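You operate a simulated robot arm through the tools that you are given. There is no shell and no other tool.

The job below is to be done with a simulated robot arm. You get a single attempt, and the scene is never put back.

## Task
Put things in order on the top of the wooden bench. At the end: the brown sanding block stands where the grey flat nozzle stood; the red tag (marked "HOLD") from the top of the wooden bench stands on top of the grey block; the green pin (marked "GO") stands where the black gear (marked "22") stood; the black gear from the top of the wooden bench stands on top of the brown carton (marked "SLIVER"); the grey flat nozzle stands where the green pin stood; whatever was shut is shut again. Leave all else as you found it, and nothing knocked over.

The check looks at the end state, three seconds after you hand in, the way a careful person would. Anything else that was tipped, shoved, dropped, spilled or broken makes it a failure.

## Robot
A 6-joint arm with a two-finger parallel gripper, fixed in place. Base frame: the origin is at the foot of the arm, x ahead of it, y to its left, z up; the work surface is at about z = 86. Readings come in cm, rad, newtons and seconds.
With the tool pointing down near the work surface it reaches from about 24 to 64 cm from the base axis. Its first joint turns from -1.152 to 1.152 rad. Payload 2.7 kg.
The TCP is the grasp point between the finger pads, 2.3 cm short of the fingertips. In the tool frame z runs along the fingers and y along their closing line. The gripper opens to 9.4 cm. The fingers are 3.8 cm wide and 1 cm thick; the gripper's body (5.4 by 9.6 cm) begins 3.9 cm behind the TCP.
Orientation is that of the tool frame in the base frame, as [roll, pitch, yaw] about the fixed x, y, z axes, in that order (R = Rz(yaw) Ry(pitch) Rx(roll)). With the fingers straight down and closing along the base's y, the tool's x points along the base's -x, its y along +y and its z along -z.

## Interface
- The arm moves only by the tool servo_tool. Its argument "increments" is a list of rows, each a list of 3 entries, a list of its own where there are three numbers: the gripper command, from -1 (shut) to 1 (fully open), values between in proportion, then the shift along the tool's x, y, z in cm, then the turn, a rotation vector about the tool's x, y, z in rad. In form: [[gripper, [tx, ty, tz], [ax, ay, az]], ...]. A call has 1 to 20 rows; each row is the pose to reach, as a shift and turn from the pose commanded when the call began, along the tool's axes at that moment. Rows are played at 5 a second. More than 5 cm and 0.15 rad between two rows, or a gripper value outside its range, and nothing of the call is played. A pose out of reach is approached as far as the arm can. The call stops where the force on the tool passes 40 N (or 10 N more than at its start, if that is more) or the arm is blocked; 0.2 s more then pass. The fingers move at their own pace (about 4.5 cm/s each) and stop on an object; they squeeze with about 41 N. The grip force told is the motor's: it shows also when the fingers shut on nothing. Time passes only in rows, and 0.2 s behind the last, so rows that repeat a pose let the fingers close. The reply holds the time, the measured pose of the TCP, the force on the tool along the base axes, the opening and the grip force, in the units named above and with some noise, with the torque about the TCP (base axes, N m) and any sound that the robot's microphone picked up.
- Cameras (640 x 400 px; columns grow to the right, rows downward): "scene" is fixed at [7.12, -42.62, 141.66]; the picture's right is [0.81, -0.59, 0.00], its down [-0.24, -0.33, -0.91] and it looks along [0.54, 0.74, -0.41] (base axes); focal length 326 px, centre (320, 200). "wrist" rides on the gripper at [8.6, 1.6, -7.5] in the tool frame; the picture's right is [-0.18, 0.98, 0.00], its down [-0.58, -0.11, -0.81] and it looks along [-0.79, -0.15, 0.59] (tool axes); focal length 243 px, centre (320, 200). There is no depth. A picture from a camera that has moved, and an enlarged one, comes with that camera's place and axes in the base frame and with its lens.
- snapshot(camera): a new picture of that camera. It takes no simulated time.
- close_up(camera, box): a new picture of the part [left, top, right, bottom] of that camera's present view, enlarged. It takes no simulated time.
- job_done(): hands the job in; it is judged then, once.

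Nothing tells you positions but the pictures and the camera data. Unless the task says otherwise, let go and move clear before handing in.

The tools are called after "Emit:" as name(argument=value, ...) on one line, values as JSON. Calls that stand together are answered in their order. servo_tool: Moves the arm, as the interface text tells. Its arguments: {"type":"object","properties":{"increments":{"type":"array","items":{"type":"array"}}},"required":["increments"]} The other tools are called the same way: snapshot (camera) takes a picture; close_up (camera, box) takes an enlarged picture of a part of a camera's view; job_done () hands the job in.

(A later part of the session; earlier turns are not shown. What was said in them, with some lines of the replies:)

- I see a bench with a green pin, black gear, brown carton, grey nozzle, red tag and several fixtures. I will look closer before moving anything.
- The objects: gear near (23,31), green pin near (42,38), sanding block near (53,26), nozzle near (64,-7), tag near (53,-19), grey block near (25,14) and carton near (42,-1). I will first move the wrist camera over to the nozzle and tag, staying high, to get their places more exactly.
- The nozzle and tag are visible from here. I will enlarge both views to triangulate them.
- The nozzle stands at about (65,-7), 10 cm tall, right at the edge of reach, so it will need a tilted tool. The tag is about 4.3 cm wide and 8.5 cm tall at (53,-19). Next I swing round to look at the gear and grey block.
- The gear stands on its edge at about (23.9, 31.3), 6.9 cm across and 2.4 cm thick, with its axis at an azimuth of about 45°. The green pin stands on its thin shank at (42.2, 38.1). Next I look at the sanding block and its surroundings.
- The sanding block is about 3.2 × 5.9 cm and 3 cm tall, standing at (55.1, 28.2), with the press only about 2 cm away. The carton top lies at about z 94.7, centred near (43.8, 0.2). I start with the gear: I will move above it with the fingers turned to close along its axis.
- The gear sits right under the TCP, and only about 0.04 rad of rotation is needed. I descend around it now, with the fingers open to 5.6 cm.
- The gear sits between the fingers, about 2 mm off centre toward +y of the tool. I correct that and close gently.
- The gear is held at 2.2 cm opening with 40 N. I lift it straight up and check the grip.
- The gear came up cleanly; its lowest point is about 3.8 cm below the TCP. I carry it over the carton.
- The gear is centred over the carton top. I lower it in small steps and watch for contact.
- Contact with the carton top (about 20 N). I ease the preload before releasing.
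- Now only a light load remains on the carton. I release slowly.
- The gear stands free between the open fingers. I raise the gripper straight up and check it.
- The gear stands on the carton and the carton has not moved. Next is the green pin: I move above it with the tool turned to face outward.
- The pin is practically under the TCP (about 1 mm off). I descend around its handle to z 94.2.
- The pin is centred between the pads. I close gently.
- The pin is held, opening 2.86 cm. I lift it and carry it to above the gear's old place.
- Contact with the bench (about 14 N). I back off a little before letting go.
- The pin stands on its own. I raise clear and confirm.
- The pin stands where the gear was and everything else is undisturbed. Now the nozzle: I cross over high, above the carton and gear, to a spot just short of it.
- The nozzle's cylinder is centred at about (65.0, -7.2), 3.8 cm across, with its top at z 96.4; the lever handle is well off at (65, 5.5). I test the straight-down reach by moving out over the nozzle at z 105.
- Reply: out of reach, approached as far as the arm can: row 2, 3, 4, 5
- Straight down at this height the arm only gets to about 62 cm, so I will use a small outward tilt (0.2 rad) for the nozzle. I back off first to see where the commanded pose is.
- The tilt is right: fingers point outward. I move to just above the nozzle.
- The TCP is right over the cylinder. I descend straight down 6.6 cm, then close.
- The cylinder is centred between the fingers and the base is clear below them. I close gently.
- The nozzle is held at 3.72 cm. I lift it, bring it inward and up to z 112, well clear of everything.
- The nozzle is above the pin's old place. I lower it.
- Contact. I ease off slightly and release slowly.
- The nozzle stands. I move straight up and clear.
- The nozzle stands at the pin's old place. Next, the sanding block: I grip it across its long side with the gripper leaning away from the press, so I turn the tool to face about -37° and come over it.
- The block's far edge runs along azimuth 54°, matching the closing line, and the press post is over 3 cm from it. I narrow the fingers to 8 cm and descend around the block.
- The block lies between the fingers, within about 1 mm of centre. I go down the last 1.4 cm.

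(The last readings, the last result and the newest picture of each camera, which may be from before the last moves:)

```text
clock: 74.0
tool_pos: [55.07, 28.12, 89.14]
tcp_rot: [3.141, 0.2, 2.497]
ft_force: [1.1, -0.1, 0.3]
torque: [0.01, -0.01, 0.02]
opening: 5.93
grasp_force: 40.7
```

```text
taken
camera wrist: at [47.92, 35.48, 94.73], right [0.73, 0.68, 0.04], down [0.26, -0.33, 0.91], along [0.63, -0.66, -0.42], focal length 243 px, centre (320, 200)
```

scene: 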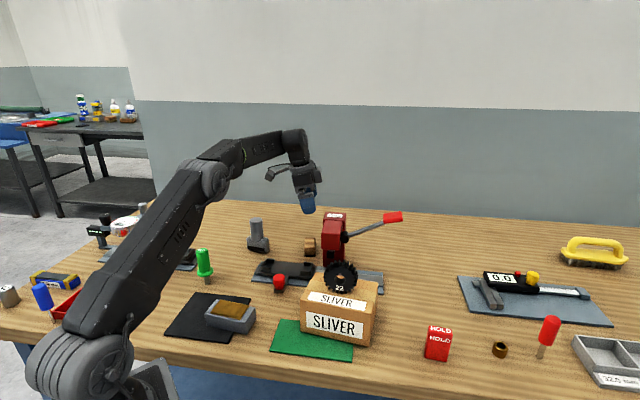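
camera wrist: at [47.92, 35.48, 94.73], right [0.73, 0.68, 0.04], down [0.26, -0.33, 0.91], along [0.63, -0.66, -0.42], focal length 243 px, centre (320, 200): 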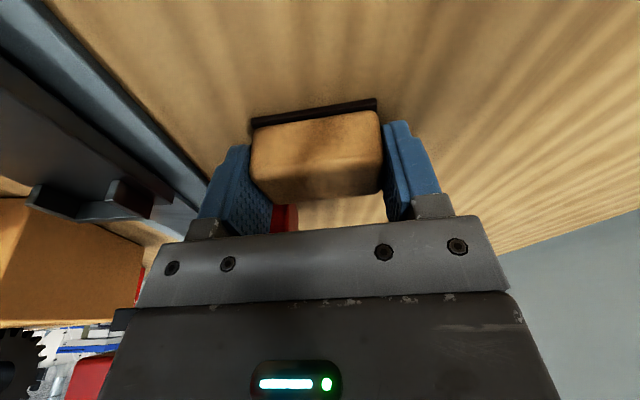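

The block is held at 5.93 cm. I lift it straight up, then draw inward to z 112.

Emit:
servo_tool(increments=[[-1, [-0.2, 0, -0.98], [0, 0, 0]], [-1, [-0.7, 0, -3.43], [0, 0, 0]], [-1, [-1.45, 0, -7.15], [0, 0, 0]], [-1, [-2.2, 0, -10.9], [0, 0, 0]], [-1, [-2.96, 0, -14.6], [0, 0, 0]], [-1, [-2.46, -2.54, -17.42], [0, 0, 0]], [-1, [-1.97, -5.09, -20.25], [0, 0, 0]], [-1, [-1.467, -7.63, -23.07], [0, 0, 0]], [-1, [-1.467, -7.63, -23.07], [0, 0, 0]]])

Emit:
snapshot(camera="wrist")

Emit:
snapshot(camera="scene")

```text
clock: 76.0
tool_pos: [47.88, 23.97, 111.93]
tcp_rot: [-3.14, 0.201, 2.499]
ft_force: [0.2, 0.5, -0.2]
torque: [0.03, 0.04, 0.02]
opening: 5.9
grasp_force: 40.9
```

```text
taken
camera wrist: at [40.75, 31.28, 117.57], right [0.73, 0.68, 0.04], down [0.26, -0.33, 0.91], along [0.63, -0.66, -0.42], focal length 243 px, centre (320, 200)
```

wrist: 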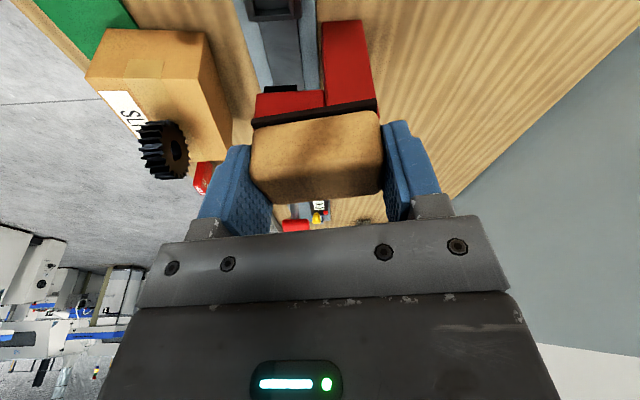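

```text
taken
```

scene: 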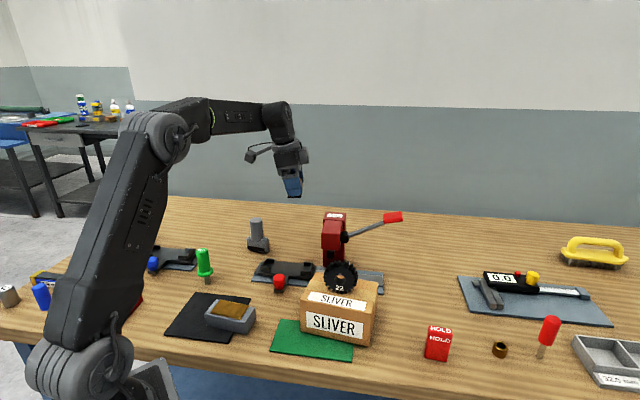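

I swing the block over to the nozzle's side, turning the tool to face +0.3 rad on the way.

Emit:
servo_tool(increments=[[-1, [-2.59, -2.24, 0.52], [-0.0235, 0, -0.1158]], [-1, [-5.17, -4.48, 1.05], [-0.047, 0, -0.2315]], [-1, [-7.76, -6.71, 1.57], [-0.0704, 0, -0.3473]], [-1, [-10.35, -8.95, 2.1], [-0.0939, 0, -0.463]], [-1, [-12.93, -11.19, 2.62], [-0.1174, 0, -0.5788]], [-1, [-15.52, -13.43, 3.15], [-0.1409, 0, -0.6945]], [-1, [-18.1, -15.66, 3.67], [-0.1643, 0, -0.8103]], [-1, [-20.69, -17.9, 4.195], [-0.1878, 0, -0.926]], [-1, [-20.69, -17.9, 4.195], [-0.1878, 0, -0.926]]])

Emit:
snapshot(camera="wrist")

Emit:
snapshot(camera="scene")

```text
clock: 78.0
tool_pos: [54.02, -3.0, 111.99]
tcp_rot: [3.141, 0.199, -2.84]
ft_force: [-0.3, -0.5, -0.3]
torque: [-0.02, 0.02, 0.02]
opening: 5.9
grasp_force: 41.3
```

```text
taken
camera wrist: at [43.89, -4.35, 117.59], right [-0.12, 0.99, 0.04], down [0.42, 0.02, 0.91], along [0.9, 0.12, -0.42], focal length 243 px, centre (320, 200)
```

wrist: 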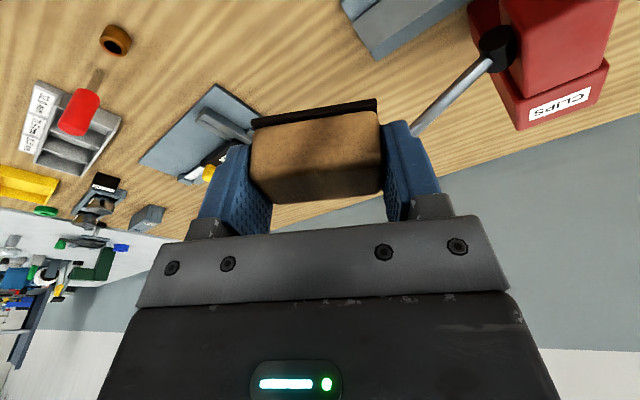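

```text
taken
```

scene: 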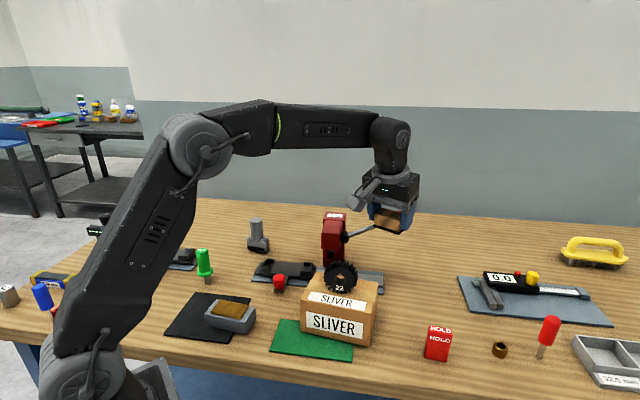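

Emit:
servo_tool(increments=[[-1, [-1.1, -1.39, 2.94], [0, 0, 0]], [-1, [-2.2, -2.78, 5.89], [0, 0, 0]], [-1, [-3.3, -4.165, 8.83], [0, 0, 0]], [-1, [-4.3, -5.2, 11.25], [0, 0, 0]], [-1, [-5.3, -6.2, 13.66], [0, 0, 0]], [-1, [-6.32, -7.203, 16.08], [0, 0, 0]], [-1, [-5.86, -7.203, 18.4], [0, 0, 0]], [-1, [-5.4, -7.203, 20.7], [0, 0, 0]], [-1, [-4.929, -7.203, 22.936], [0, 0, 0]], [-1, [-4.929, -7.203, 22.936], [0, 0, 0]]])

Emit:
snapshot(camera="wrist")

Emit:
close_up(camera="scene", box=[270, 160, 490, 330])

```text
clock: 80.2
tool_pos: [65.09, -7.22, 90.41]
tcp_rot: [-3.141, 0.2, -2.842]
ft_force: [-0.4, 0.6, -0.4]
torque: [0.0, 0.02, -0.01]
opening: 5.93
grasp_force: 40.4
```

```text
taken
camera wrist: at [54.95, -8.54, 96.14], right [-0.12, 0.99, 0.04], down [0.42, 0.02, 0.91], along [0.9, 0.12, -0.42], focal length 243 px, centre (320, 200)
```

wrist: 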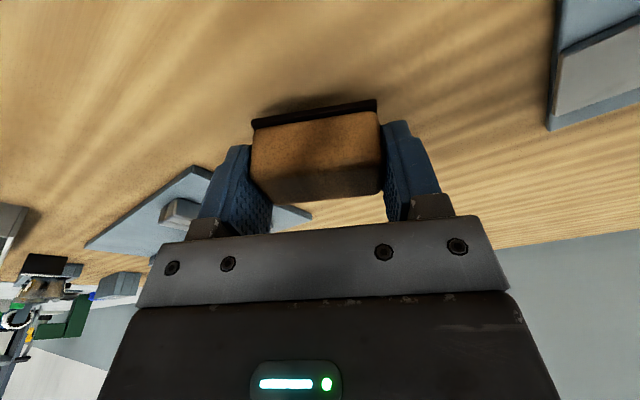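

```text
2.35 times, centred on (380, 245) of scene
camera zoom: at [7.12, -42.62, 141.66], right [0.81, -0.59, 0.0], down [-0.24, -0.33, -0.91], along [0.54, 0.74, -0.41], focal length 766 px, centre (179, 94)
```

zoom: 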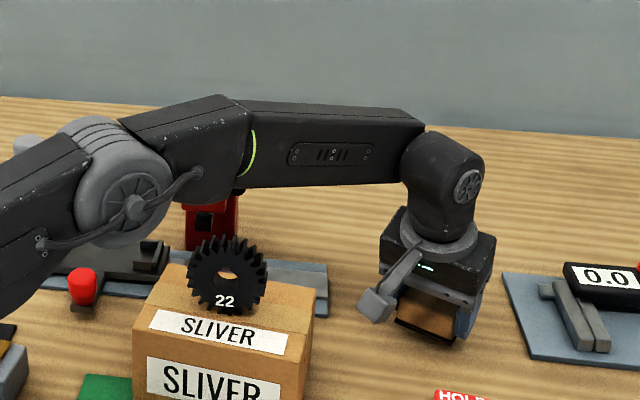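

Emit:
servo_tool(increments=[[-1, [0.12, 0, 0.59], [0, 0, 0]], [-1, [0.2, 0, 0.98], [0, 0, 0]], [-1, [0.22, 0, 1.08], [0, 0, 0]], [-1, [0.22, 0, 1.08], [0, 0, 0]]])

Emit:
close_up(camera="scene", box=[390, 240, 490, 320])

```text
clock: 81.2
tool_pos: [65.11, -7.1, 89.43]
tcp_rot: [-3.141, 0.199, -2.842]
ft_force: [-0.3, 1.1, 0.4]
torque: [0.0, 0.01, 0.01]
opening: 5.91
grasp_force: 41.4
```

```text
5.00 times, centred on (440, 280) of scene
camera zoom: at [7.12, -42.62, 141.66], right [0.81, -0.59, 0.0], down [-0.24, -0.33, -0.91], along [0.54, 0.74, -0.41], focal length 1628 px, centre (-280, -200)
```

zoom: 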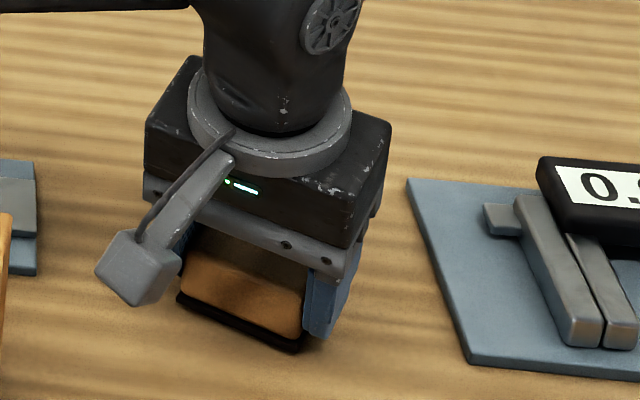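

Emit:
servo_tool(increments=[[-1, [0.03, 0, 0.15], [0, 0, 0]], [-1, [0.04, 0, 0.2], [0, 0, 0]], [-1, [0.04, 0, 0.2], [0, 0, 0]]])

Emit:
servo_tool(increments=[[-1, [0.016, 0, 0.08], [0, 0, 0]], [-1, [0.016, 0, 0.08], [0, 0, 0]], [-1, [0.016, 0, 0.08], [0, 0, 0]]])

```text
clock: 82.0
tool_pos: [65.01, -7.06, 89.25]
tcp_rot: [-3.141, 0.199, -2.842]
ft_force: [-0.9, 0.4, -1.1]
torque: [0.01, -0.01, -0.02]
opening: 5.91
grasp_force: 41.2
```

```text
clock: 82.8
tool_pos: [65.0, -7.25, 89.25]
tcp_rot: [3.142, 0.199, -2.841]
ft_force: [-0.6, -0.8, 0.0]
torque: [-0.04, -0.02, -0.01]
opening: 5.93
grasp_force: 41.2
```

Emit:
servo_tool(increments=[[-1, [0.014, 0, 0.07], [0, 0, 0]], [-1, [0.014, 0, 0.07], [0, 0, 0]], [-1, [0.014, 0, 0.07], [0, 0, 0]]])

Emit:
close_up(camera="scene", box=[405, 265, 465, 315])

```text
clock: 83.6
tool_pos: [64.96, -7.21, 89.08]
tcp_rot: [-3.139, 0.198, -2.841]
ft_force: [1.0, -0.9, 0.2]
torque: [0.05, -0.03, -0.04]
opening: 5.91
grasp_force: 41.3
```

```text
8.00 times, centred on (435, 290) of scene
camera zoom: at [7.12, -42.62, 141.66], right [0.81, -0.59, 0.0], down [-0.24, -0.33, -0.91], along [0.54, 0.74, -0.41], focal length 2605 px, centre (-600, -520)
```

zoom: 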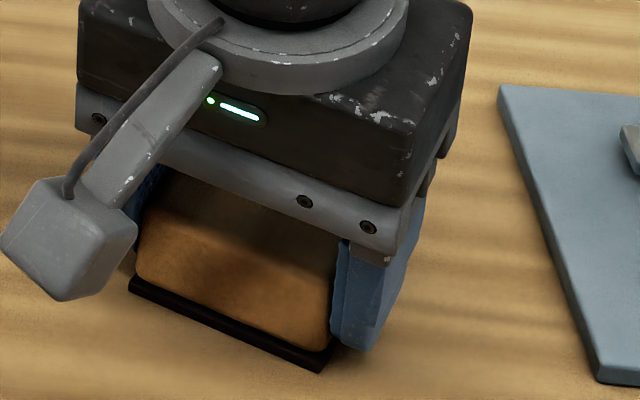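

Emit:
servo_tool(increments=[[-1, [0.012, 0, 0.06], [0, 0, 0]], [-1, [0.012, 0, 0.06], [0, 0, 0]], [-1, [0.012, 0, 0.06], [0, 0, 0]]])

```text
clock: 84.4
tool_pos: [65.07, -7.15, 89.14]
tcp_rot: [-3.141, 0.2, -2.841]
ft_force: [1.0, -0.5, 1.8]
torque: [0.08, -0.02, 0.01]
opening: 5.93
grasp_force: 41.3
```

Emit:
servo_tool(increments=[[-1, [0.012, 0, 0.06], [0, 0, 0]], [-1, [0.012, 0, 0.06], [0, 0, 0]], [-1, [0.012, 0, 0.06], [0, 0, 0]]])

```text
clock: 85.2
tool_pos: [65.12, -7.12, 89.08]
tcp_rot: [-3.141, 0.202, -2.844]
ft_force: [-1.3, -0.1, 8.6]
torque: [0.18, 0.04, -0.01]
opening: 5.91
grasp_force: 40.8
```

Contact. I ease off and release the block slowly.

Emit:
servo_tool(increments=[[-1, [-0.008, 0, -0.04], [0, 0, 0]], [-1, [-0.008, 0, -0.04], [0, 0, 0]], [-0.2, [-0.008, 0, -0.04], [0, 0, 0]], [0.24, [-0.008, 0, -0.04], [0, 0, 0]], [0.28, [-0.008, 0, -0.04], [0, 0, 0]], [0.33, [-0.008, 0, -0.04], [0, 0, 0]], [0.4, [-0.008, 0, -0.04], [0, 0, 0]], [0.5, [-0.008, 0, -0.04], [0, 0, 0]], [0.6, [-0.008, 0, -0.04], [0, 0, 0]], [0.75, [-0.008, 0, -0.04], [0, 0, 0]], [0.75, [-0.008, 0, -0.04], [0, 0, 0]]])

Emit:
snapshot(camera="wrist")

Emit:
close_up(camera="scene", box=[390, 240, 490, 320])

```text
clock: 87.6
tool_pos: [65.06, -7.18, 89.03]
tcp_rot: [3.141, 0.2, -2.841]
ft_force: [-0.2, 0.1, -0.6]
torque: [0.01, 0.02, -0.05]
opening: 8.24
grasp_force: 0.1
```

```text
taken
camera wrist: at [54.98, -8.51, 94.66], right [-0.12, 0.99, 0.04], down [0.42, 0.02, 0.91], along [0.9, 0.12, -0.42], focal length 243 px, centre (320, 200)
```

wrist: 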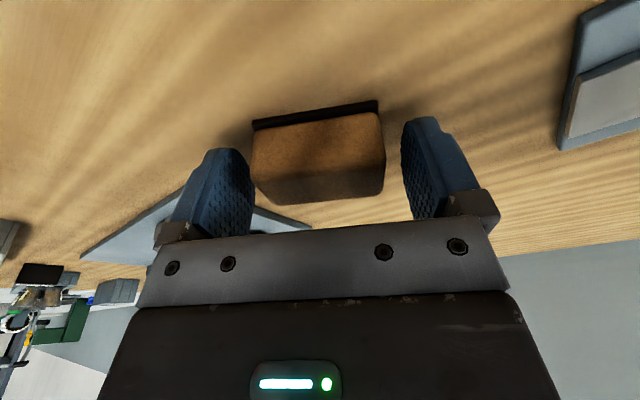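

```text
5.00 times, centred on (440, 280) of scene
camera zoom: at [7.12, -42.62, 141.66], right [0.81, -0.59, 0.0], down [-0.24, -0.33, -0.91], along [0.54, 0.74, -0.41], focal length 1628 px, centre (-280, -200)
```

zoom: 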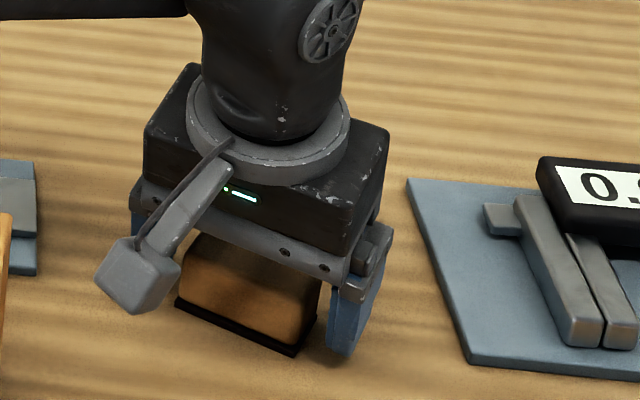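

The sanding block stands at the nozzle's old place. I back straight up and then inward.

Emit:
servo_tool(increments=[[0.75, [-0.2, 0, -0.98], [0, 0, 0]], [0.75, [-0.8, 0, -3.92], [0, 0, 0]], [0.75, [-1.59, 0, -7.84], [0, 0, 0]], [0.75, [0.2, -0.05, -11], [0, 0, 0]], [0.75, [2, -0.1, -14.2], [0, 0, 0]], [0.75, [3.8, -0.15, -17.4], [0, 0, 0]], [0.75, [5.52, -0.2, -20.5], [0, 0, 0]], [0.75, [5.52, -0.2, -20.5], [0, 0, 0]]])

Emit:
servo_tool(increments=[[0.75, [0, 0, 0], [0, 0.1, 0]], [0.75, [0, 0, 0], [0, 0.2, 0]], [0.75, [0, 0, 0], [0, 0.2, 0]]])

Emit:
snapshot(camera="scene")

Emit:
snapshot(camera="wrist")

```text
clock: 89.4
tool_pos: [56.06, -10.04, 108.11]
tcp_rot: [-3.14, 0.2, -2.839]
ft_force: [0.0, -0.2, -0.4]
torque: [-0.03, -0.03, -0.02]
opening: 8.23
grasp_force: 0.0
```

```text
clock: 90.2
tool_pos: [56.04, -10.21, 107.94]
tcp_rot: [-3.14, -0.002, -2.841]
ft_force: [-0.3, 0.6, 0.2]
torque: [0.02, -0.02, -0.04]
opening: 8.24
grasp_force: 0.0
```

```text
taken
```

scene: 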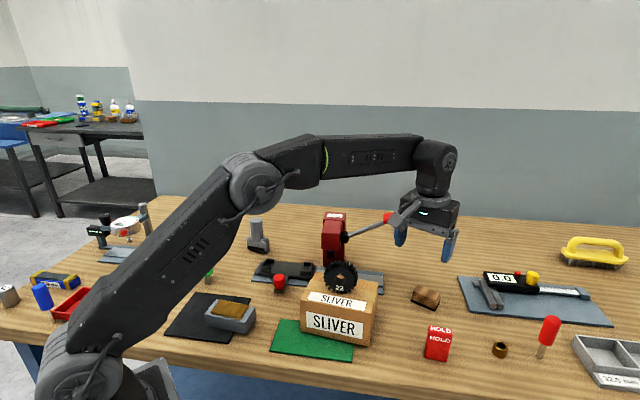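

```text
taken
camera wrist: at [47.29, -11.09, 115.53], right [-0.11, 0.99, 0.0], down [0.59, 0.07, 0.81], along [0.8, 0.09, -0.59], focal length 243 px, centre (320, 200)
```

wrist: 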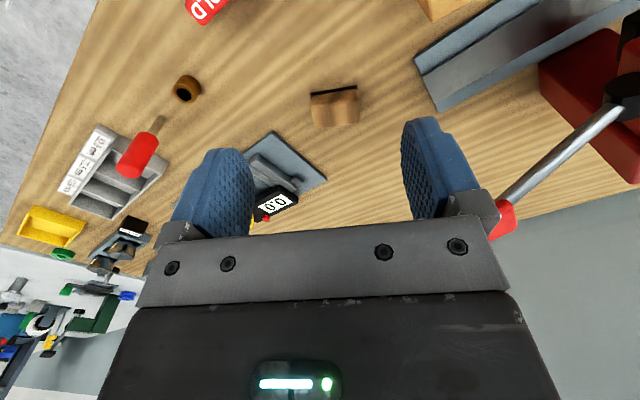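

Next the red tag. I move above it with the fingers turned to close across its thickness.

Emit:
servo_tool(increments=[[0.4, [0.62, -0.88, 0], [0, 0, 0.1356]], [0.4, [1.24, -1.76, 0], [0, 0, 0.2713]], [0.4, [1.86, -2.64, 0], [0, 0, 0.4069]], [0.4, [2.48, -3.53, 0], [0, 0, 0.5425]], [0.4, [3.1, -4.41, 0.5], [0, 0, 0.678]], [0.4, [3.72, -5.29, 1], [0, 0, 0.8138]], [0.4, [4.34, -6.17, 1.5], [0, 0, 0.9494]], [0.4, [4.96, -7.05, 2], [0, 0, 1.085]], [0.4, [4.96, -7.05, 2], [0, 0, 1.085]]])

Emit:
snapshot(camera="wrist")

Emit:
close_up(camera="wrist", box=[240, 0, 400, 110])

Emit:
snapshot(camera="scene")

```text
clock: 92.2
tool_pos: [53.59, -18.24, 105.97]
tcp_rot: [3.141, -0.001, 2.356]
ft_force: [0.9, 0.7, 0.0]
torque: [-0.02, -0.03, 0.01]
opening: 6.57
grasp_force: 0.0
```

```text
taken
camera wrist: at [48.42, -11.02, 113.58], right [0.83, 0.56, 0.0], down [0.33, -0.49, 0.81], along [0.45, -0.67, -0.59], focal length 243 px, centre (320, 200)
```

wrist: 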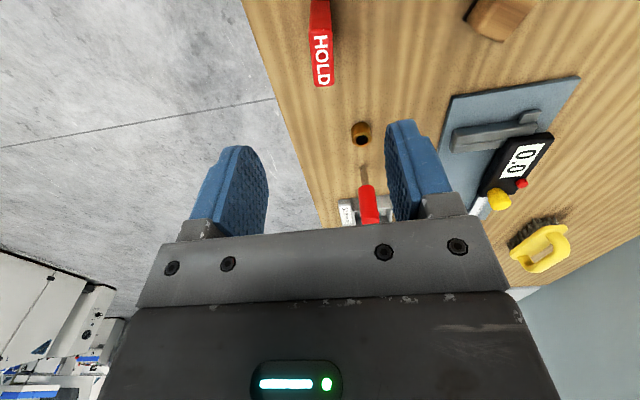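

```text
3.64 times, centred on (320, 55) of wrist
camera zoom: at [48.42, -11.02, 113.58], right [0.83, 0.56, 0.0], down [0.33, -0.49, 0.81], along [0.45, -0.67, -0.59], focal length 882 px, centre (320, 727)
```

zoom: 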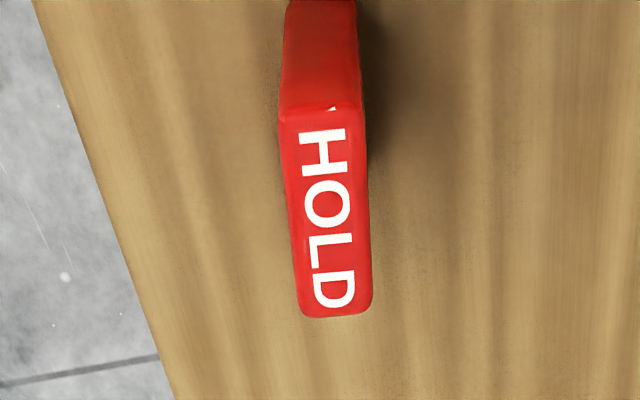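

```text
taken
```

scene: 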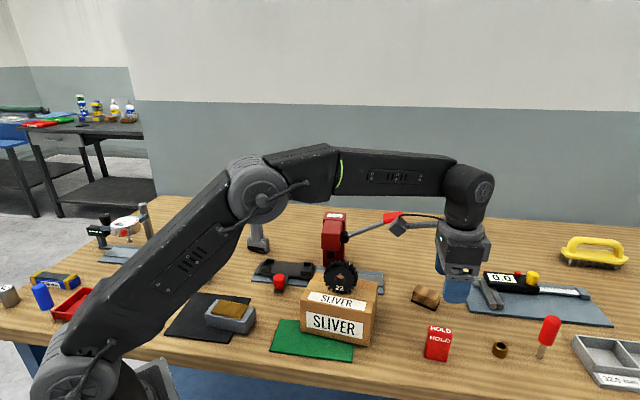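

The tag is 1.55 cm thick and 4 cm wide, turned about 0.095 rad from my closing line. I correct for that and descend.

Emit:
servo_tool(increments=[[0.4, [0.4, 0.26, 1], [0, 0, 0.095]], [0.4, [0.4, 0.26, 4], [0, 0, 0.095]], [0.4, [0.4, 0.26, 7], [0, 0, 0.095]], [0.4, [0.4, 0.26, 9], [0, 0, 0.095]], [0.4, [0.4, 0.26, 9], [0, 0, 0.095]]])

Emit:
snapshot(camera="wrist")

Emit:
close_up(camera="wrist", box=[240, 60, 400, 220])

Emit:
close_up(camera="scene", box=[390, 270, 510, 370])

```text
clock: 93.4
tool_pos: [53.39, -17.77, 96.87]
tcp_rot: [-3.14, 0.002, 2.263]
ft_force: [-0.4, 1.6, -0.1]
torque: [0.01, -0.01, 0.02]
opening: 6.6
grasp_force: 0.0
```

```text
taken
camera wrist: at [49.03, -10.11, 104.48], right [0.87, 0.48, 0.0], down [0.29, -0.52, 0.81], along [0.39, -0.71, -0.59], focal length 243 px, centre (320, 200)
```

wrist: 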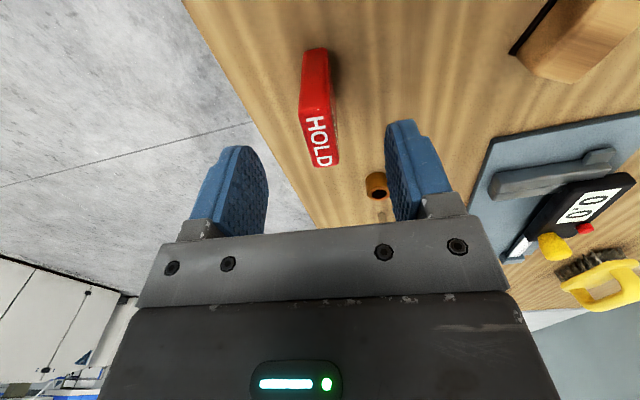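

```text
2.50 times, centred on (320, 140) of wrist
camera zoom: at [49.03, -10.11, 104.48], right [0.87, 0.48, 0.0], down [0.29, -0.52, 0.81], along [0.39, -0.71, -0.59], focal length 606 px, centre (320, 350)
```

zoom: 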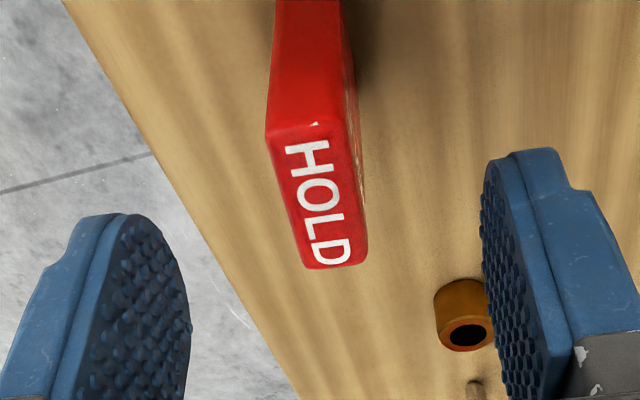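

```text
4.00 times, centred on (450, 320) of scene
camera zoom: at [7.12, -42.62, 141.66], right [0.81, -0.59, 0.0], down [-0.24, -0.33, -0.91], along [0.54, 0.74, -0.41], focal length 1303 px, centre (-200, -280)
```

zoom: 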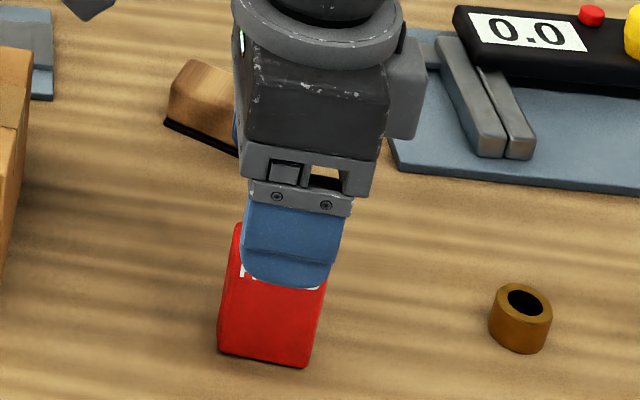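

The top of the tag is at about z 93.5 and its centre is 0.6 cm further forward. I shift and descend to z 91.

Emit:
servo_tool(increments=[[0.4, [-0.58, -0.08, 1.5], [0, 0, 0]], [0.4, [-0.58, -0.08, 3.5], [0, 0, 0]], [0.4, [-0.58, -0.08, 5], [0, 0, 0]], [0.4, [-0.58, -0.08, 5.85], [0, 0, 0]], [0.4, [-0.58, -0.08, 5.85], [0, 0, 0]]])

Emit:
snapshot(camera="wrist")

Emit:
close_up(camera="scene", box=[390, 270, 510, 370])

```text
clock: 94.6
tool_pos: [53.75, -18.37, 90.97]
tcp_rot: [3.139, 0.001, 2.262]
ft_force: [-1.0, 0.1, 0.5]
torque: [0.0, -0.03, 0.02]
opening: 6.61
grasp_force: 0.1
```

```text
taken
camera wrist: at [49.3, -10.6, 98.61], right [0.87, 0.48, 0.0], down [0.29, -0.52, 0.81], along [0.39, -0.71, -0.59], focal length 243 px, centre (320, 200)
```

wrist: 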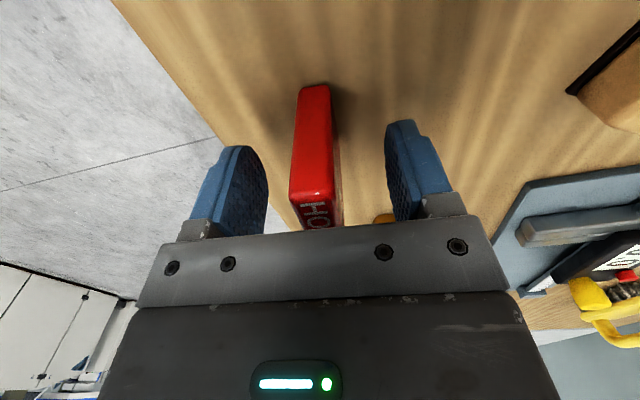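

```text
4.00 times, centred on (450, 320) of scene
camera zoom: at [7.12, -42.62, 141.66], right [0.81, -0.59, 0.0], down [-0.24, -0.33, -0.91], along [0.54, 0.74, -0.41], focal length 1303 px, centre (-200, -280)
```

zoom: 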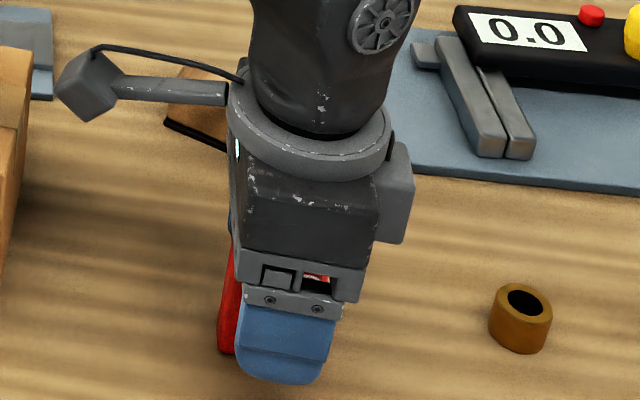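

The tag is centred between the pads. I close gently.

Emit:
servo_tool(increments=[[0.15, [0, 0, 0], [0, 0, 0]], [-0.1, [0, 0, 0], [0, 0, 0]], [-0.3, [0, 0, 0], [0, 0, 0]], [-0.45, [0, 0, 0], [0, 0, 0]], [-0.55, [0, 0, 0], [0, 0, 0]], [-0.65, [0, 0, 0], [0, 0, 0]], [-0.8, [0, 0, 0], [0, 0, 0]], [-1, [0, 0, 0], [0, 0, 0]], [-1, [0, 0, 0], [0, 0, 0]], [-1, [0, 0, 0], [0, 0, 0]]])

Emit:
snapshot(camera="wrist")

```text
clock: 96.8
tool_pos: [53.77, -18.29, 91.08]
tcp_rot: [-3.141, 0.001, 2.263]
ft_force: [-0.2, 0.5, 0.4]
torque: [0.0, -0.01, -0.01]
opening: 1.76
grasp_force: 41.1
```

```text
taken
camera wrist: at [49.31, -10.61, 98.64], right [0.87, 0.48, 0.0], down [0.29, -0.52, 0.81], along [0.39, -0.71, -0.59], focal length 243 px, centre (320, 200)
```

wrist: 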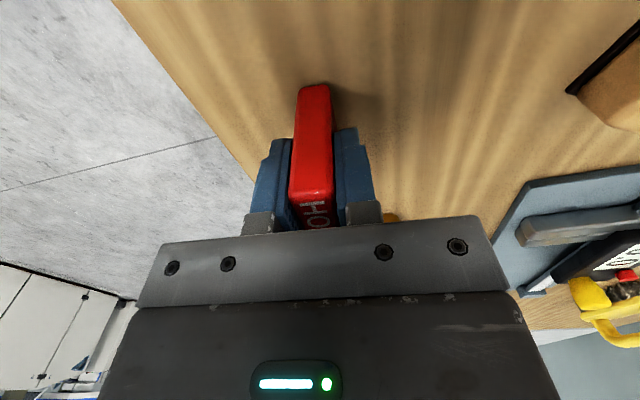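

The tag is held at 1.76 cm. I lift it and carry it over to the grey block, keeping the orientation, which matches the block's long side.

Emit:
servo_tool(increments=[[-1, [0, 0, -1], [0, 0, 0]], [-1, [0, 0, -4], [0, 0, 0]], [-1, [0, 0, -8], [0, 0, 0]], [-1, [0, 0, -12], [0, 0, 0]], [-1, [0, 0, -16], [0, 0, 0]], [-1, [0, 0, -20.5], [0, 0, 0]], [-1, [0, 0, -20.5], [0, 0, 0]]])

Emit:
snapshot(camera="scene")

```text
clock: 98.4
tool_pos: [53.61, -18.27, 111.68]
tcp_rot: [-3.14, 0.0, 2.261]
ft_force: [0.0, 0.5, -0.8]
torque: [-0.03, 0.01, 0.0]
opening: 1.75
grasp_force: 40.6
```

```text
taken
```

scene: 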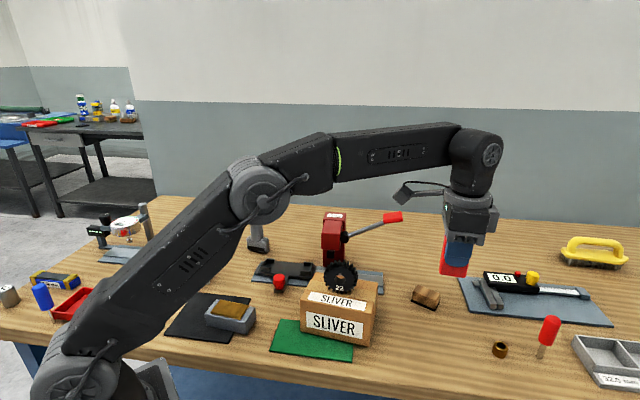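

Emit:
servo_tool(increments=[[-1, [4, -0.18, 0], [0, 0, 0]], [-1, [8, -0.37, 0], [0, 0, 0]], [-1, [12, -0.55, 0], [0, 0, 0]], [-1, [16, -0.74, 0], [0, 0, 0]], [-1, [20, -0.92, 0], [0, 0, 0]], [-1, [24, -1.1, 0], [0, 0, 0]], [-1, [28, -1.29, 0], [0, 0, 0]], [-1, [32, -1.47, 0], [0, 0, 0]], [-1, [36, -1.66, 0], [0, 0, 0]], [-1, [40, -1.84, 0], [0, 0, 0]], [-1, [42.5, -1.96, 0], [0, 0, 0]], [-1, [44.29, -2.04, 0], [0, 0, 0]], [-1, [44.29, -2.04, 0], [0, 0, 0]]])

Emit:
snapshot(camera="scene")

Emit:
snapshot(camera="wrist")

```text
clock: 101.2
tool_pos: [23.94, 14.53, 111.67]
tcp_rot: [3.141, 0.001, 2.262]
ft_force: [0.3, 0.7, -0.8]
torque: [0.01, 0.03, -0.01]
opening: 1.75
grasp_force: 41.1
```

```text
taken
```

scene: 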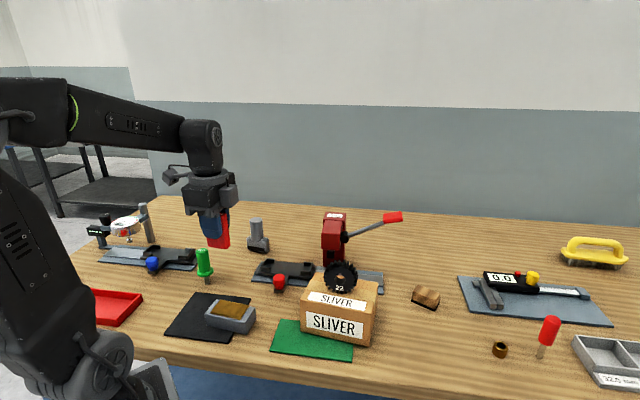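

```text
taken
camera wrist: at [19.45, 22.24, 119.17], right [0.88, 0.48, 0.0], down [0.29, -0.52, 0.81], along [0.39, -0.71, -0.59], focal length 243 px, centre (320, 200)
```

wrist: 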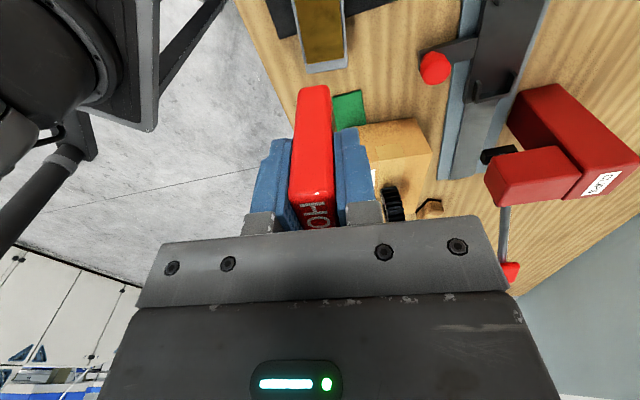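

Emit:
close_up(camera="wrist", box=[240, 0, 400, 110])

Emit:
close_up(camera="scene", box=[160, 270, 280, 350])

```text
3.64 times, centred on (320, 55) of wrist
camera zoom: at [19.45, 22.24, 119.17], right [0.88, 0.48, 0.0], down [0.29, -0.52, 0.81], along [0.39, -0.71, -0.59], focal length 882 px, centre (320, 727)
```

zoom: 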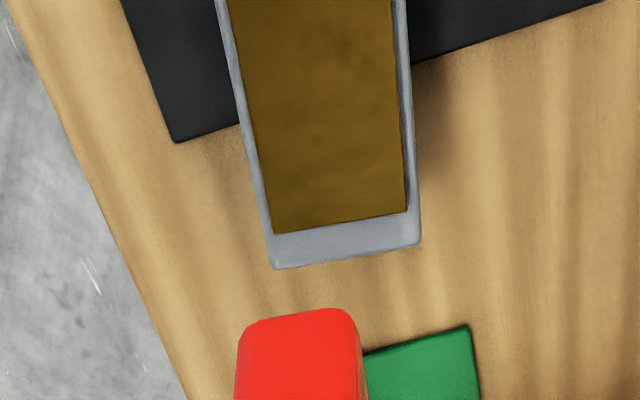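

```text
5.00 times, centred on (220, 310) of scene
camera zoom: at [7.12, -42.61, 141.66], right [0.81, -0.59, 0.0], down [-0.24, -0.33, -0.91], along [0.54, 0.74, -0.41], focal length 1628 px, centre (820, -350)
```

zoom: 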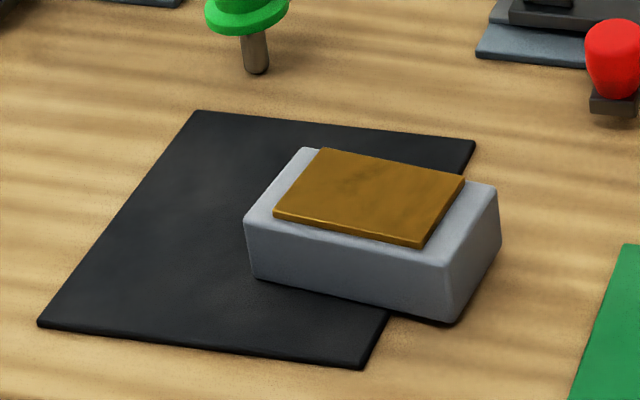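

The block's brown pad is centred at (23.95, 14.4), matching the TCP, with its top at about z 90. I lower the tag toward it.

Emit:
servo_tool(increments=[[-1, [0, -0.05, 4], [0, 0, 0.02]], [-1, [0, -0.05, 8], [0, 0, 0.02]], [-1, [0, -0.05, 12], [0, 0, 0.02]], [-1, [0, -0.05, 14.5], [0, 0, 0.02]], [-1, [0, -0.05, 15.6], [0, 0, 0.02]], [-1, [0, -0.05, 15.6], [0, 0, 0.02]]])

Emit:
close_up(camera="scene", box=[160, 250, 280, 350])

Emit:
snapshot(camera="wrist")

```text
clock: 102.6
tool_pos: [23.91, 14.66, 96.12]
tcp_rot: [-3.141, -0.001, 2.242]
ft_force: [-1.1, 0.7, -1.4]
torque: [0.07, 0.03, 0.02]
opening: 1.73
grasp_force: 41.0
```

```text
4.00 times, centred on (220, 300) of scene
camera zoom: at [7.12, -42.61, 141.66], right [0.81, -0.59, 0.0], down [-0.24, -0.33, -0.91], along [0.54, 0.74, -0.41], focal length 1303 px, centre (720, -200)
```

zoom: 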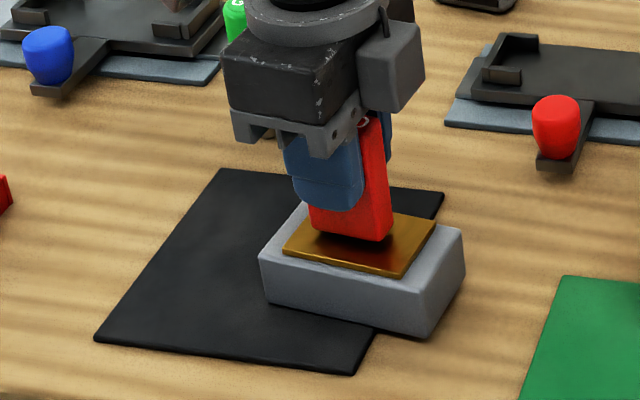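

```text
taken
camera wrist: at [19.58, 22.36, 103.5], right [0.88, 0.47, 0.0], down [0.28, -0.52, 0.81], along [0.38, -0.71, -0.59], focal length 243 px, centre (320, 200)
```

wrist: 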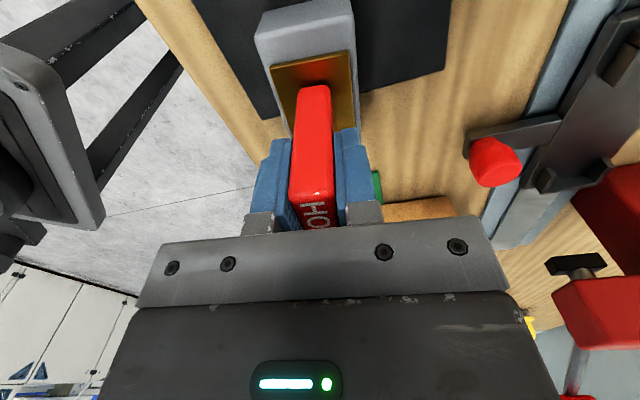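

Emit:
servo_tool(increments=[[-1, [0, 0, 0.4], [0, 0, 0]], [-1, [0, 0, 0.6], [0, 0, 0]], [-1, [0, 0, 0.6], [0, 0, 0]]])

Emit:
servo_tool(increments=[[-1, [0, 0, 0.15], [0, 0, 0]], [-1, [0, 0, 0.15], [0, 0, 0]], [-1, [0, 0, 0.15], [0, 0, 0]]])

Emit:
close_up(camera="scene", box=[190, 270, 270, 330])

```text
clock: 103.4
tool_pos: [23.87, 14.62, 95.52]
tcp_rot: [3.138, 0.001, 2.242]
ft_force: [-6.3, -2.6, 36.4]
torque: [-0.17, 0.21, 0.0]
opening: 1.76
grasp_force: 41.2
```

```text
clock: 104.2
tool_pos: [23.88, 14.42, 95.24]
tcp_rot: [3.138, -0.002, 2.244]
ft_force: [-0.1, 0.0, 35.8]
torque: [-0.05, 0.0, 0.0]
opening: 1.72
grasp_force: 41.0
```

```text
6.67 times, centred on (230, 300) of scene
camera zoom: at [7.09, -42.63, 141.66], right [0.81, -0.59, 0.0], down [-0.24, -0.33, -0.91], along [0.54, 0.74, -0.41], focal length 2171 px, centre (920, -467)
```

zoom: 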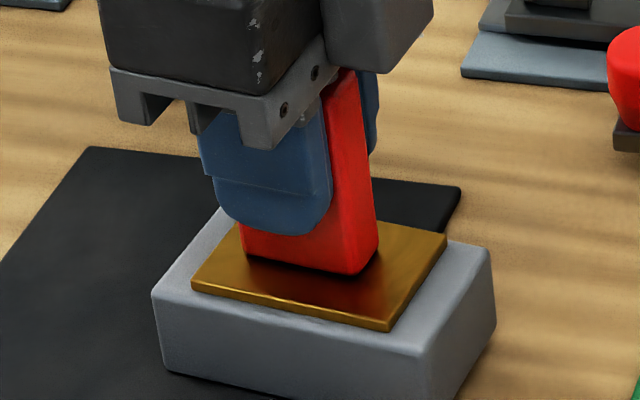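

Contact came earlier than expected, with about 36 N. I back off step by step before releasing.

Emit:
servo_tool(increments=[[-1, [0, 0, -0.1], [0, 0, 0]], [-1, [0, 0, -0.1], [0, 0, 0]], [-1, [0, 0, -0.1], [0, 0, 0]]])

Emit:
servo_tool(increments=[[-1, [0, 0, -0.08], [0, 0, 0]], [-1, [0, 0, -0.08], [0, 0, 0]], [-1, [0, 0, -0.08], [0, 0, 0]]])

```text
clock: 105.0
tool_pos: [23.92, 14.37, 95.24]
tcp_rot: [-3.139, 0.001, 2.24]
ft_force: [2.9, 2.5, 9.0]
torque: [0.02, -0.2, 0.03]
opening: 1.7
grasp_force: 40.6
```

```text
clock: 105.8
tool_pos: [23.79, 14.38, 95.49]
tcp_rot: [-3.14, 0.0, 2.242]
ft_force: [-0.2, -0.3, -0.6]
torque: [-0.02, 0.01, 0.01]
opening: 1.74
grasp_force: 40.9
```

Emit:
close_up(camera="scene", box=[190, 270, 270, 330])

Emit:
close_up(camera="wrist", box=[220, 20, 420, 240])

```text
6.67 times, centred on (230, 300) of scene
camera zoom: at [7.12, -42.62, 141.66], right [0.81, -0.59, 0.0], down [-0.24, -0.33, -0.91], along [0.54, 0.74, -0.41], focal length 2171 px, centre (920, -467)
```

zoom: 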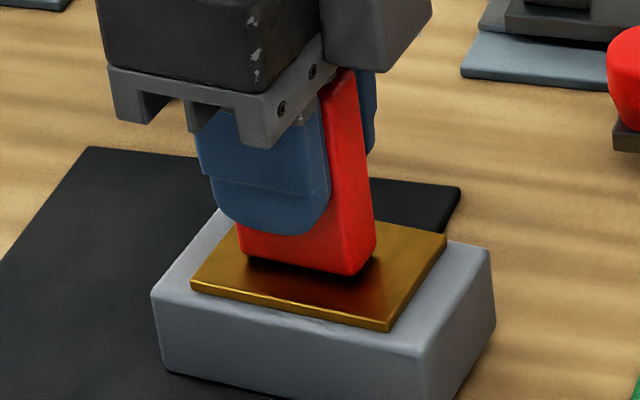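

```text
1.82 times, centred on (320, 130) of wrist
camera zoom: at [19.58, 22.26, 102.92], right [0.88, 0.47, 0.0], down [0.28, -0.52, 0.81], along [0.38, -0.71, -0.59], focal length 441 px, centre (320, 327)
```

zoom: 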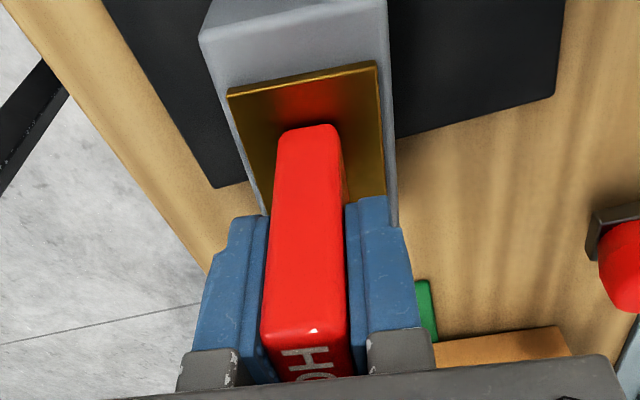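

The tag rests practically on the pad, upright. I lower a hair and release slowly.

Emit:
servo_tool(increments=[[-1, [0, 0, 0.03], [0, 0, 0]], [-1, [0, 0, 0.03], [0, 0, 0]], [-0.8, [0, 0, 0.03], [0, 0, 0]], [-0.64, [0, 0, 0.03], [0, 0, 0]], [-0.6, [0, 0, 0.03], [0, 0, 0]], [-0.56, [0, 0, 0.03], [0, 0, 0]], [-0.52, [0, 0, 0.03], [0, 0, 0]], [-0.45, [0, 0, 0.03], [0, 0, 0]], [-0.35, [0, 0, 0.03], [0, 0, 0]], [-0.2, [0, 0, 0.03], [0, 0, 0]], [0, [0, 0, 0.03], [0, 0, 0]], [0.2, [0, 0, 0.03], [0, 0, 0]], [0.2, [0, 0, 0.03], [0, 0, 0]]])

Emit:
close_up(camera="scene", box=[180, 260, 280, 340])

Emit:
snapshot(camera="wrist")

```text
clock: 108.6
tool_pos: [23.7, 14.36, 95.49]
tcp_rot: [3.141, 0.001, 2.24]
ft_force: [-0.9, -0.2, 0.6]
torque: [0.01, 0.01, -0.02]
opening: 5.66
grasp_force: 0.1
```

```text
5.00 times, centred on (230, 300) of scene
camera zoom: at [7.12, -42.62, 141.66], right [0.81, -0.59, 0.0], down [-0.24, -0.33, -0.91], along [0.54, 0.74, -0.41], focal length 1628 px, centre (770, -300)
```

zoom: 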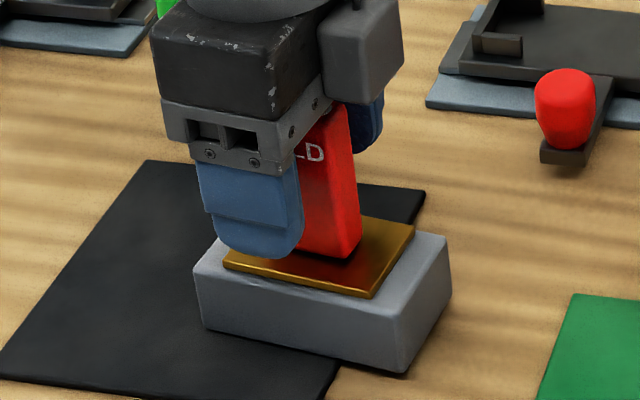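

```text
taken
camera wrist: at [19.59, 22.25, 102.91], right [0.88, 0.47, 0.0], down [0.28, -0.52, 0.81], along [0.38, -0.71, -0.59], focal length 243 px, centre (320, 200)
```

wrist: 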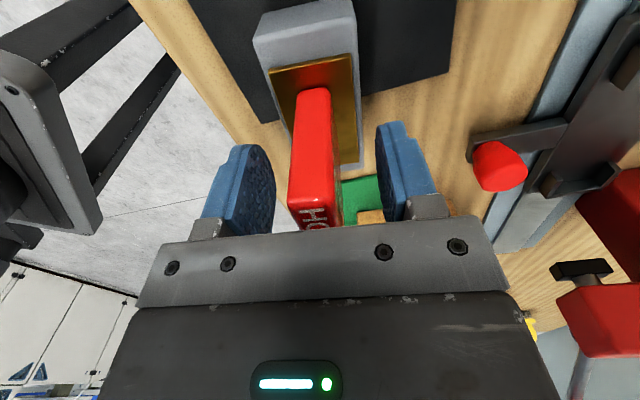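

The tag stands free on the block. I raise straight up and clear.

Emit:
servo_tool(increments=[[0.2, [0, 0, -1], [0, 0, 0]], [0.2, [0, 0, -3], [0, 0, 0]], [0.2, [0, 0, -6], [0, 0, 0]], [0.2, [0, 0, -10], [0, 0, 0]], [0.2, [0, 0, -14], [0, 0, 0]], [0.2, [0, 0, -18], [0, 0, 0]], [0.2, [0, 0, -20], [0, 0, 0]], [0.2, [0, 0, -20], [0, 0, 0]]])

Emit:
snapshot(camera="scene")

Emit:
snapshot(camera="wrist")

Emit:
close_up(camera="scene", box=[80, 200, 280, 360])

Emit:
close_up(camera="scene", box=[230, 200, 460, 370])

```text
clock: 110.4
tool_pos: [23.83, 14.49, 115.42]
tcp_rot: [3.14, 0.0, 2.242]
ft_force: [-0.6, -0.3, 1.0]
torque: [0.03, 0.0, 0.0]
opening: 5.65
grasp_force: 0.0
```

```text
taken
```

scene: 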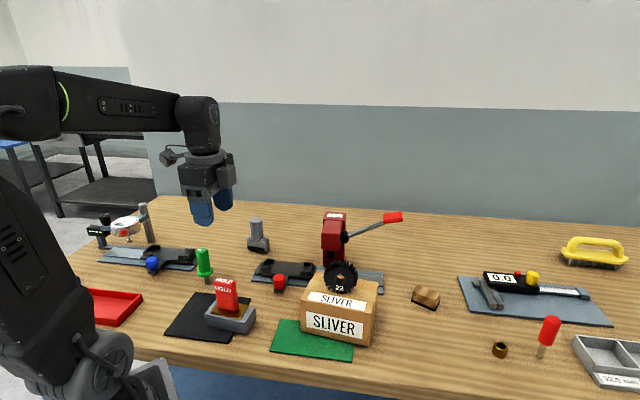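

```text
taken
camera wrist: at [19.64, 22.31, 122.98], right [0.88, 0.47, 0.0], down [0.28, -0.52, 0.81], along [0.38, -0.71, -0.59], focal length 243 px, centre (320, 200)
```

wrist: 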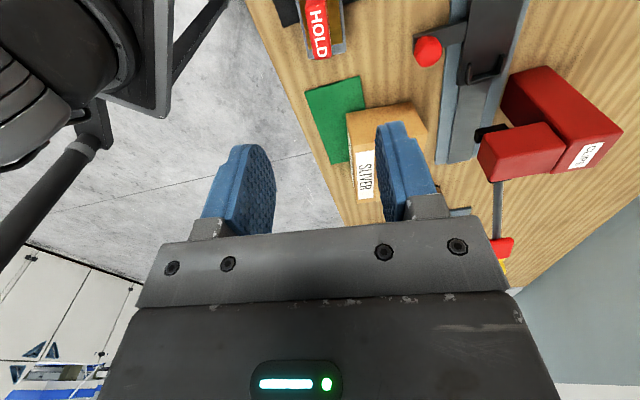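

```text
2.50 times, centred on (180, 280) of scene
camera zoom: at [7.12, -42.62, 141.66], right [0.81, -0.59, 0.0], down [-0.24, -0.33, -0.91], along [0.54, 0.74, -0.41], focal length 814 px, centre (670, 0)
```

zoom: 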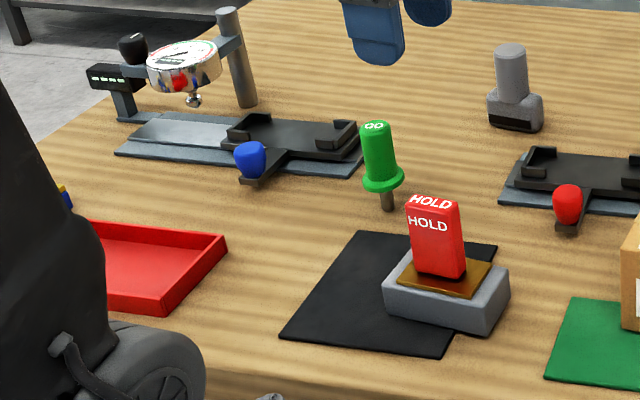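

```text
2.35 times, centred on (345, 285) of scene
camera zoom: at [7.12, -42.62, 141.66], right [0.81, -0.59, 0.0], down [-0.24, -0.33, -0.91], along [0.54, 0.74, -0.41], focal length 766 px, centre (261, 0)
```

zoom: 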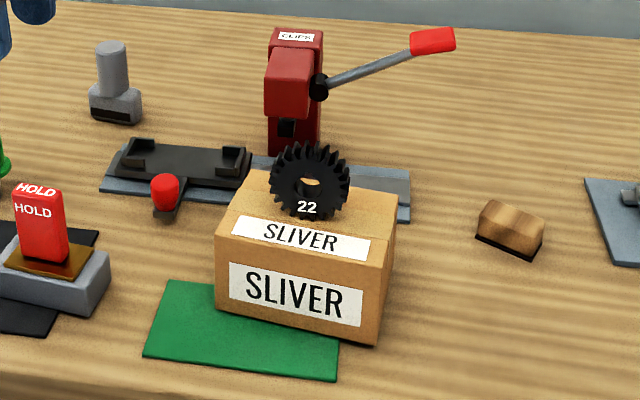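

All five items are in place and upright: the gear on the carton, the pin at the gear's place, the nozzle at the pin's place, the sanding block at the nozzle's place, and the tag on the grey block. Everything else looks undisturbed, nothing was left open, and the arm is clear, so I hand in.

Emit:
job_done()

```text
The job is handed in.
```

I moved all five objects to their new places and handed the job in. In the last pictures before handing in, each one was upright and the gripper was clear.

| Object | Now stands |
|---|---|
| Brown sanding block | where the grey flat nozzle stood, turned about 54° from its original direction |
| Red "HOLD" tag | on the brown pad on top of the grey block |
| Green "GO" pin | where the black gear stood |
| Black gear "22" | on edge, on top of the "SLIVER" carton |
| Grey flat nozzle | where the green pin stood, lined up by its cylinder |

- **Position accuracy:** I estimate each object is within about 1 cm of its target, judged from the camera views.
- **Extra force on the tag:** the tag met the pad sooner than I expected, so I pressed on it with about 36 N before backing off. In the pictures afterwards the grey block had not moved and the tag stood straight.
- **Everything else:** I opened nothing, and in the pictures the carton, mats, press and other tools look as they did at the start.
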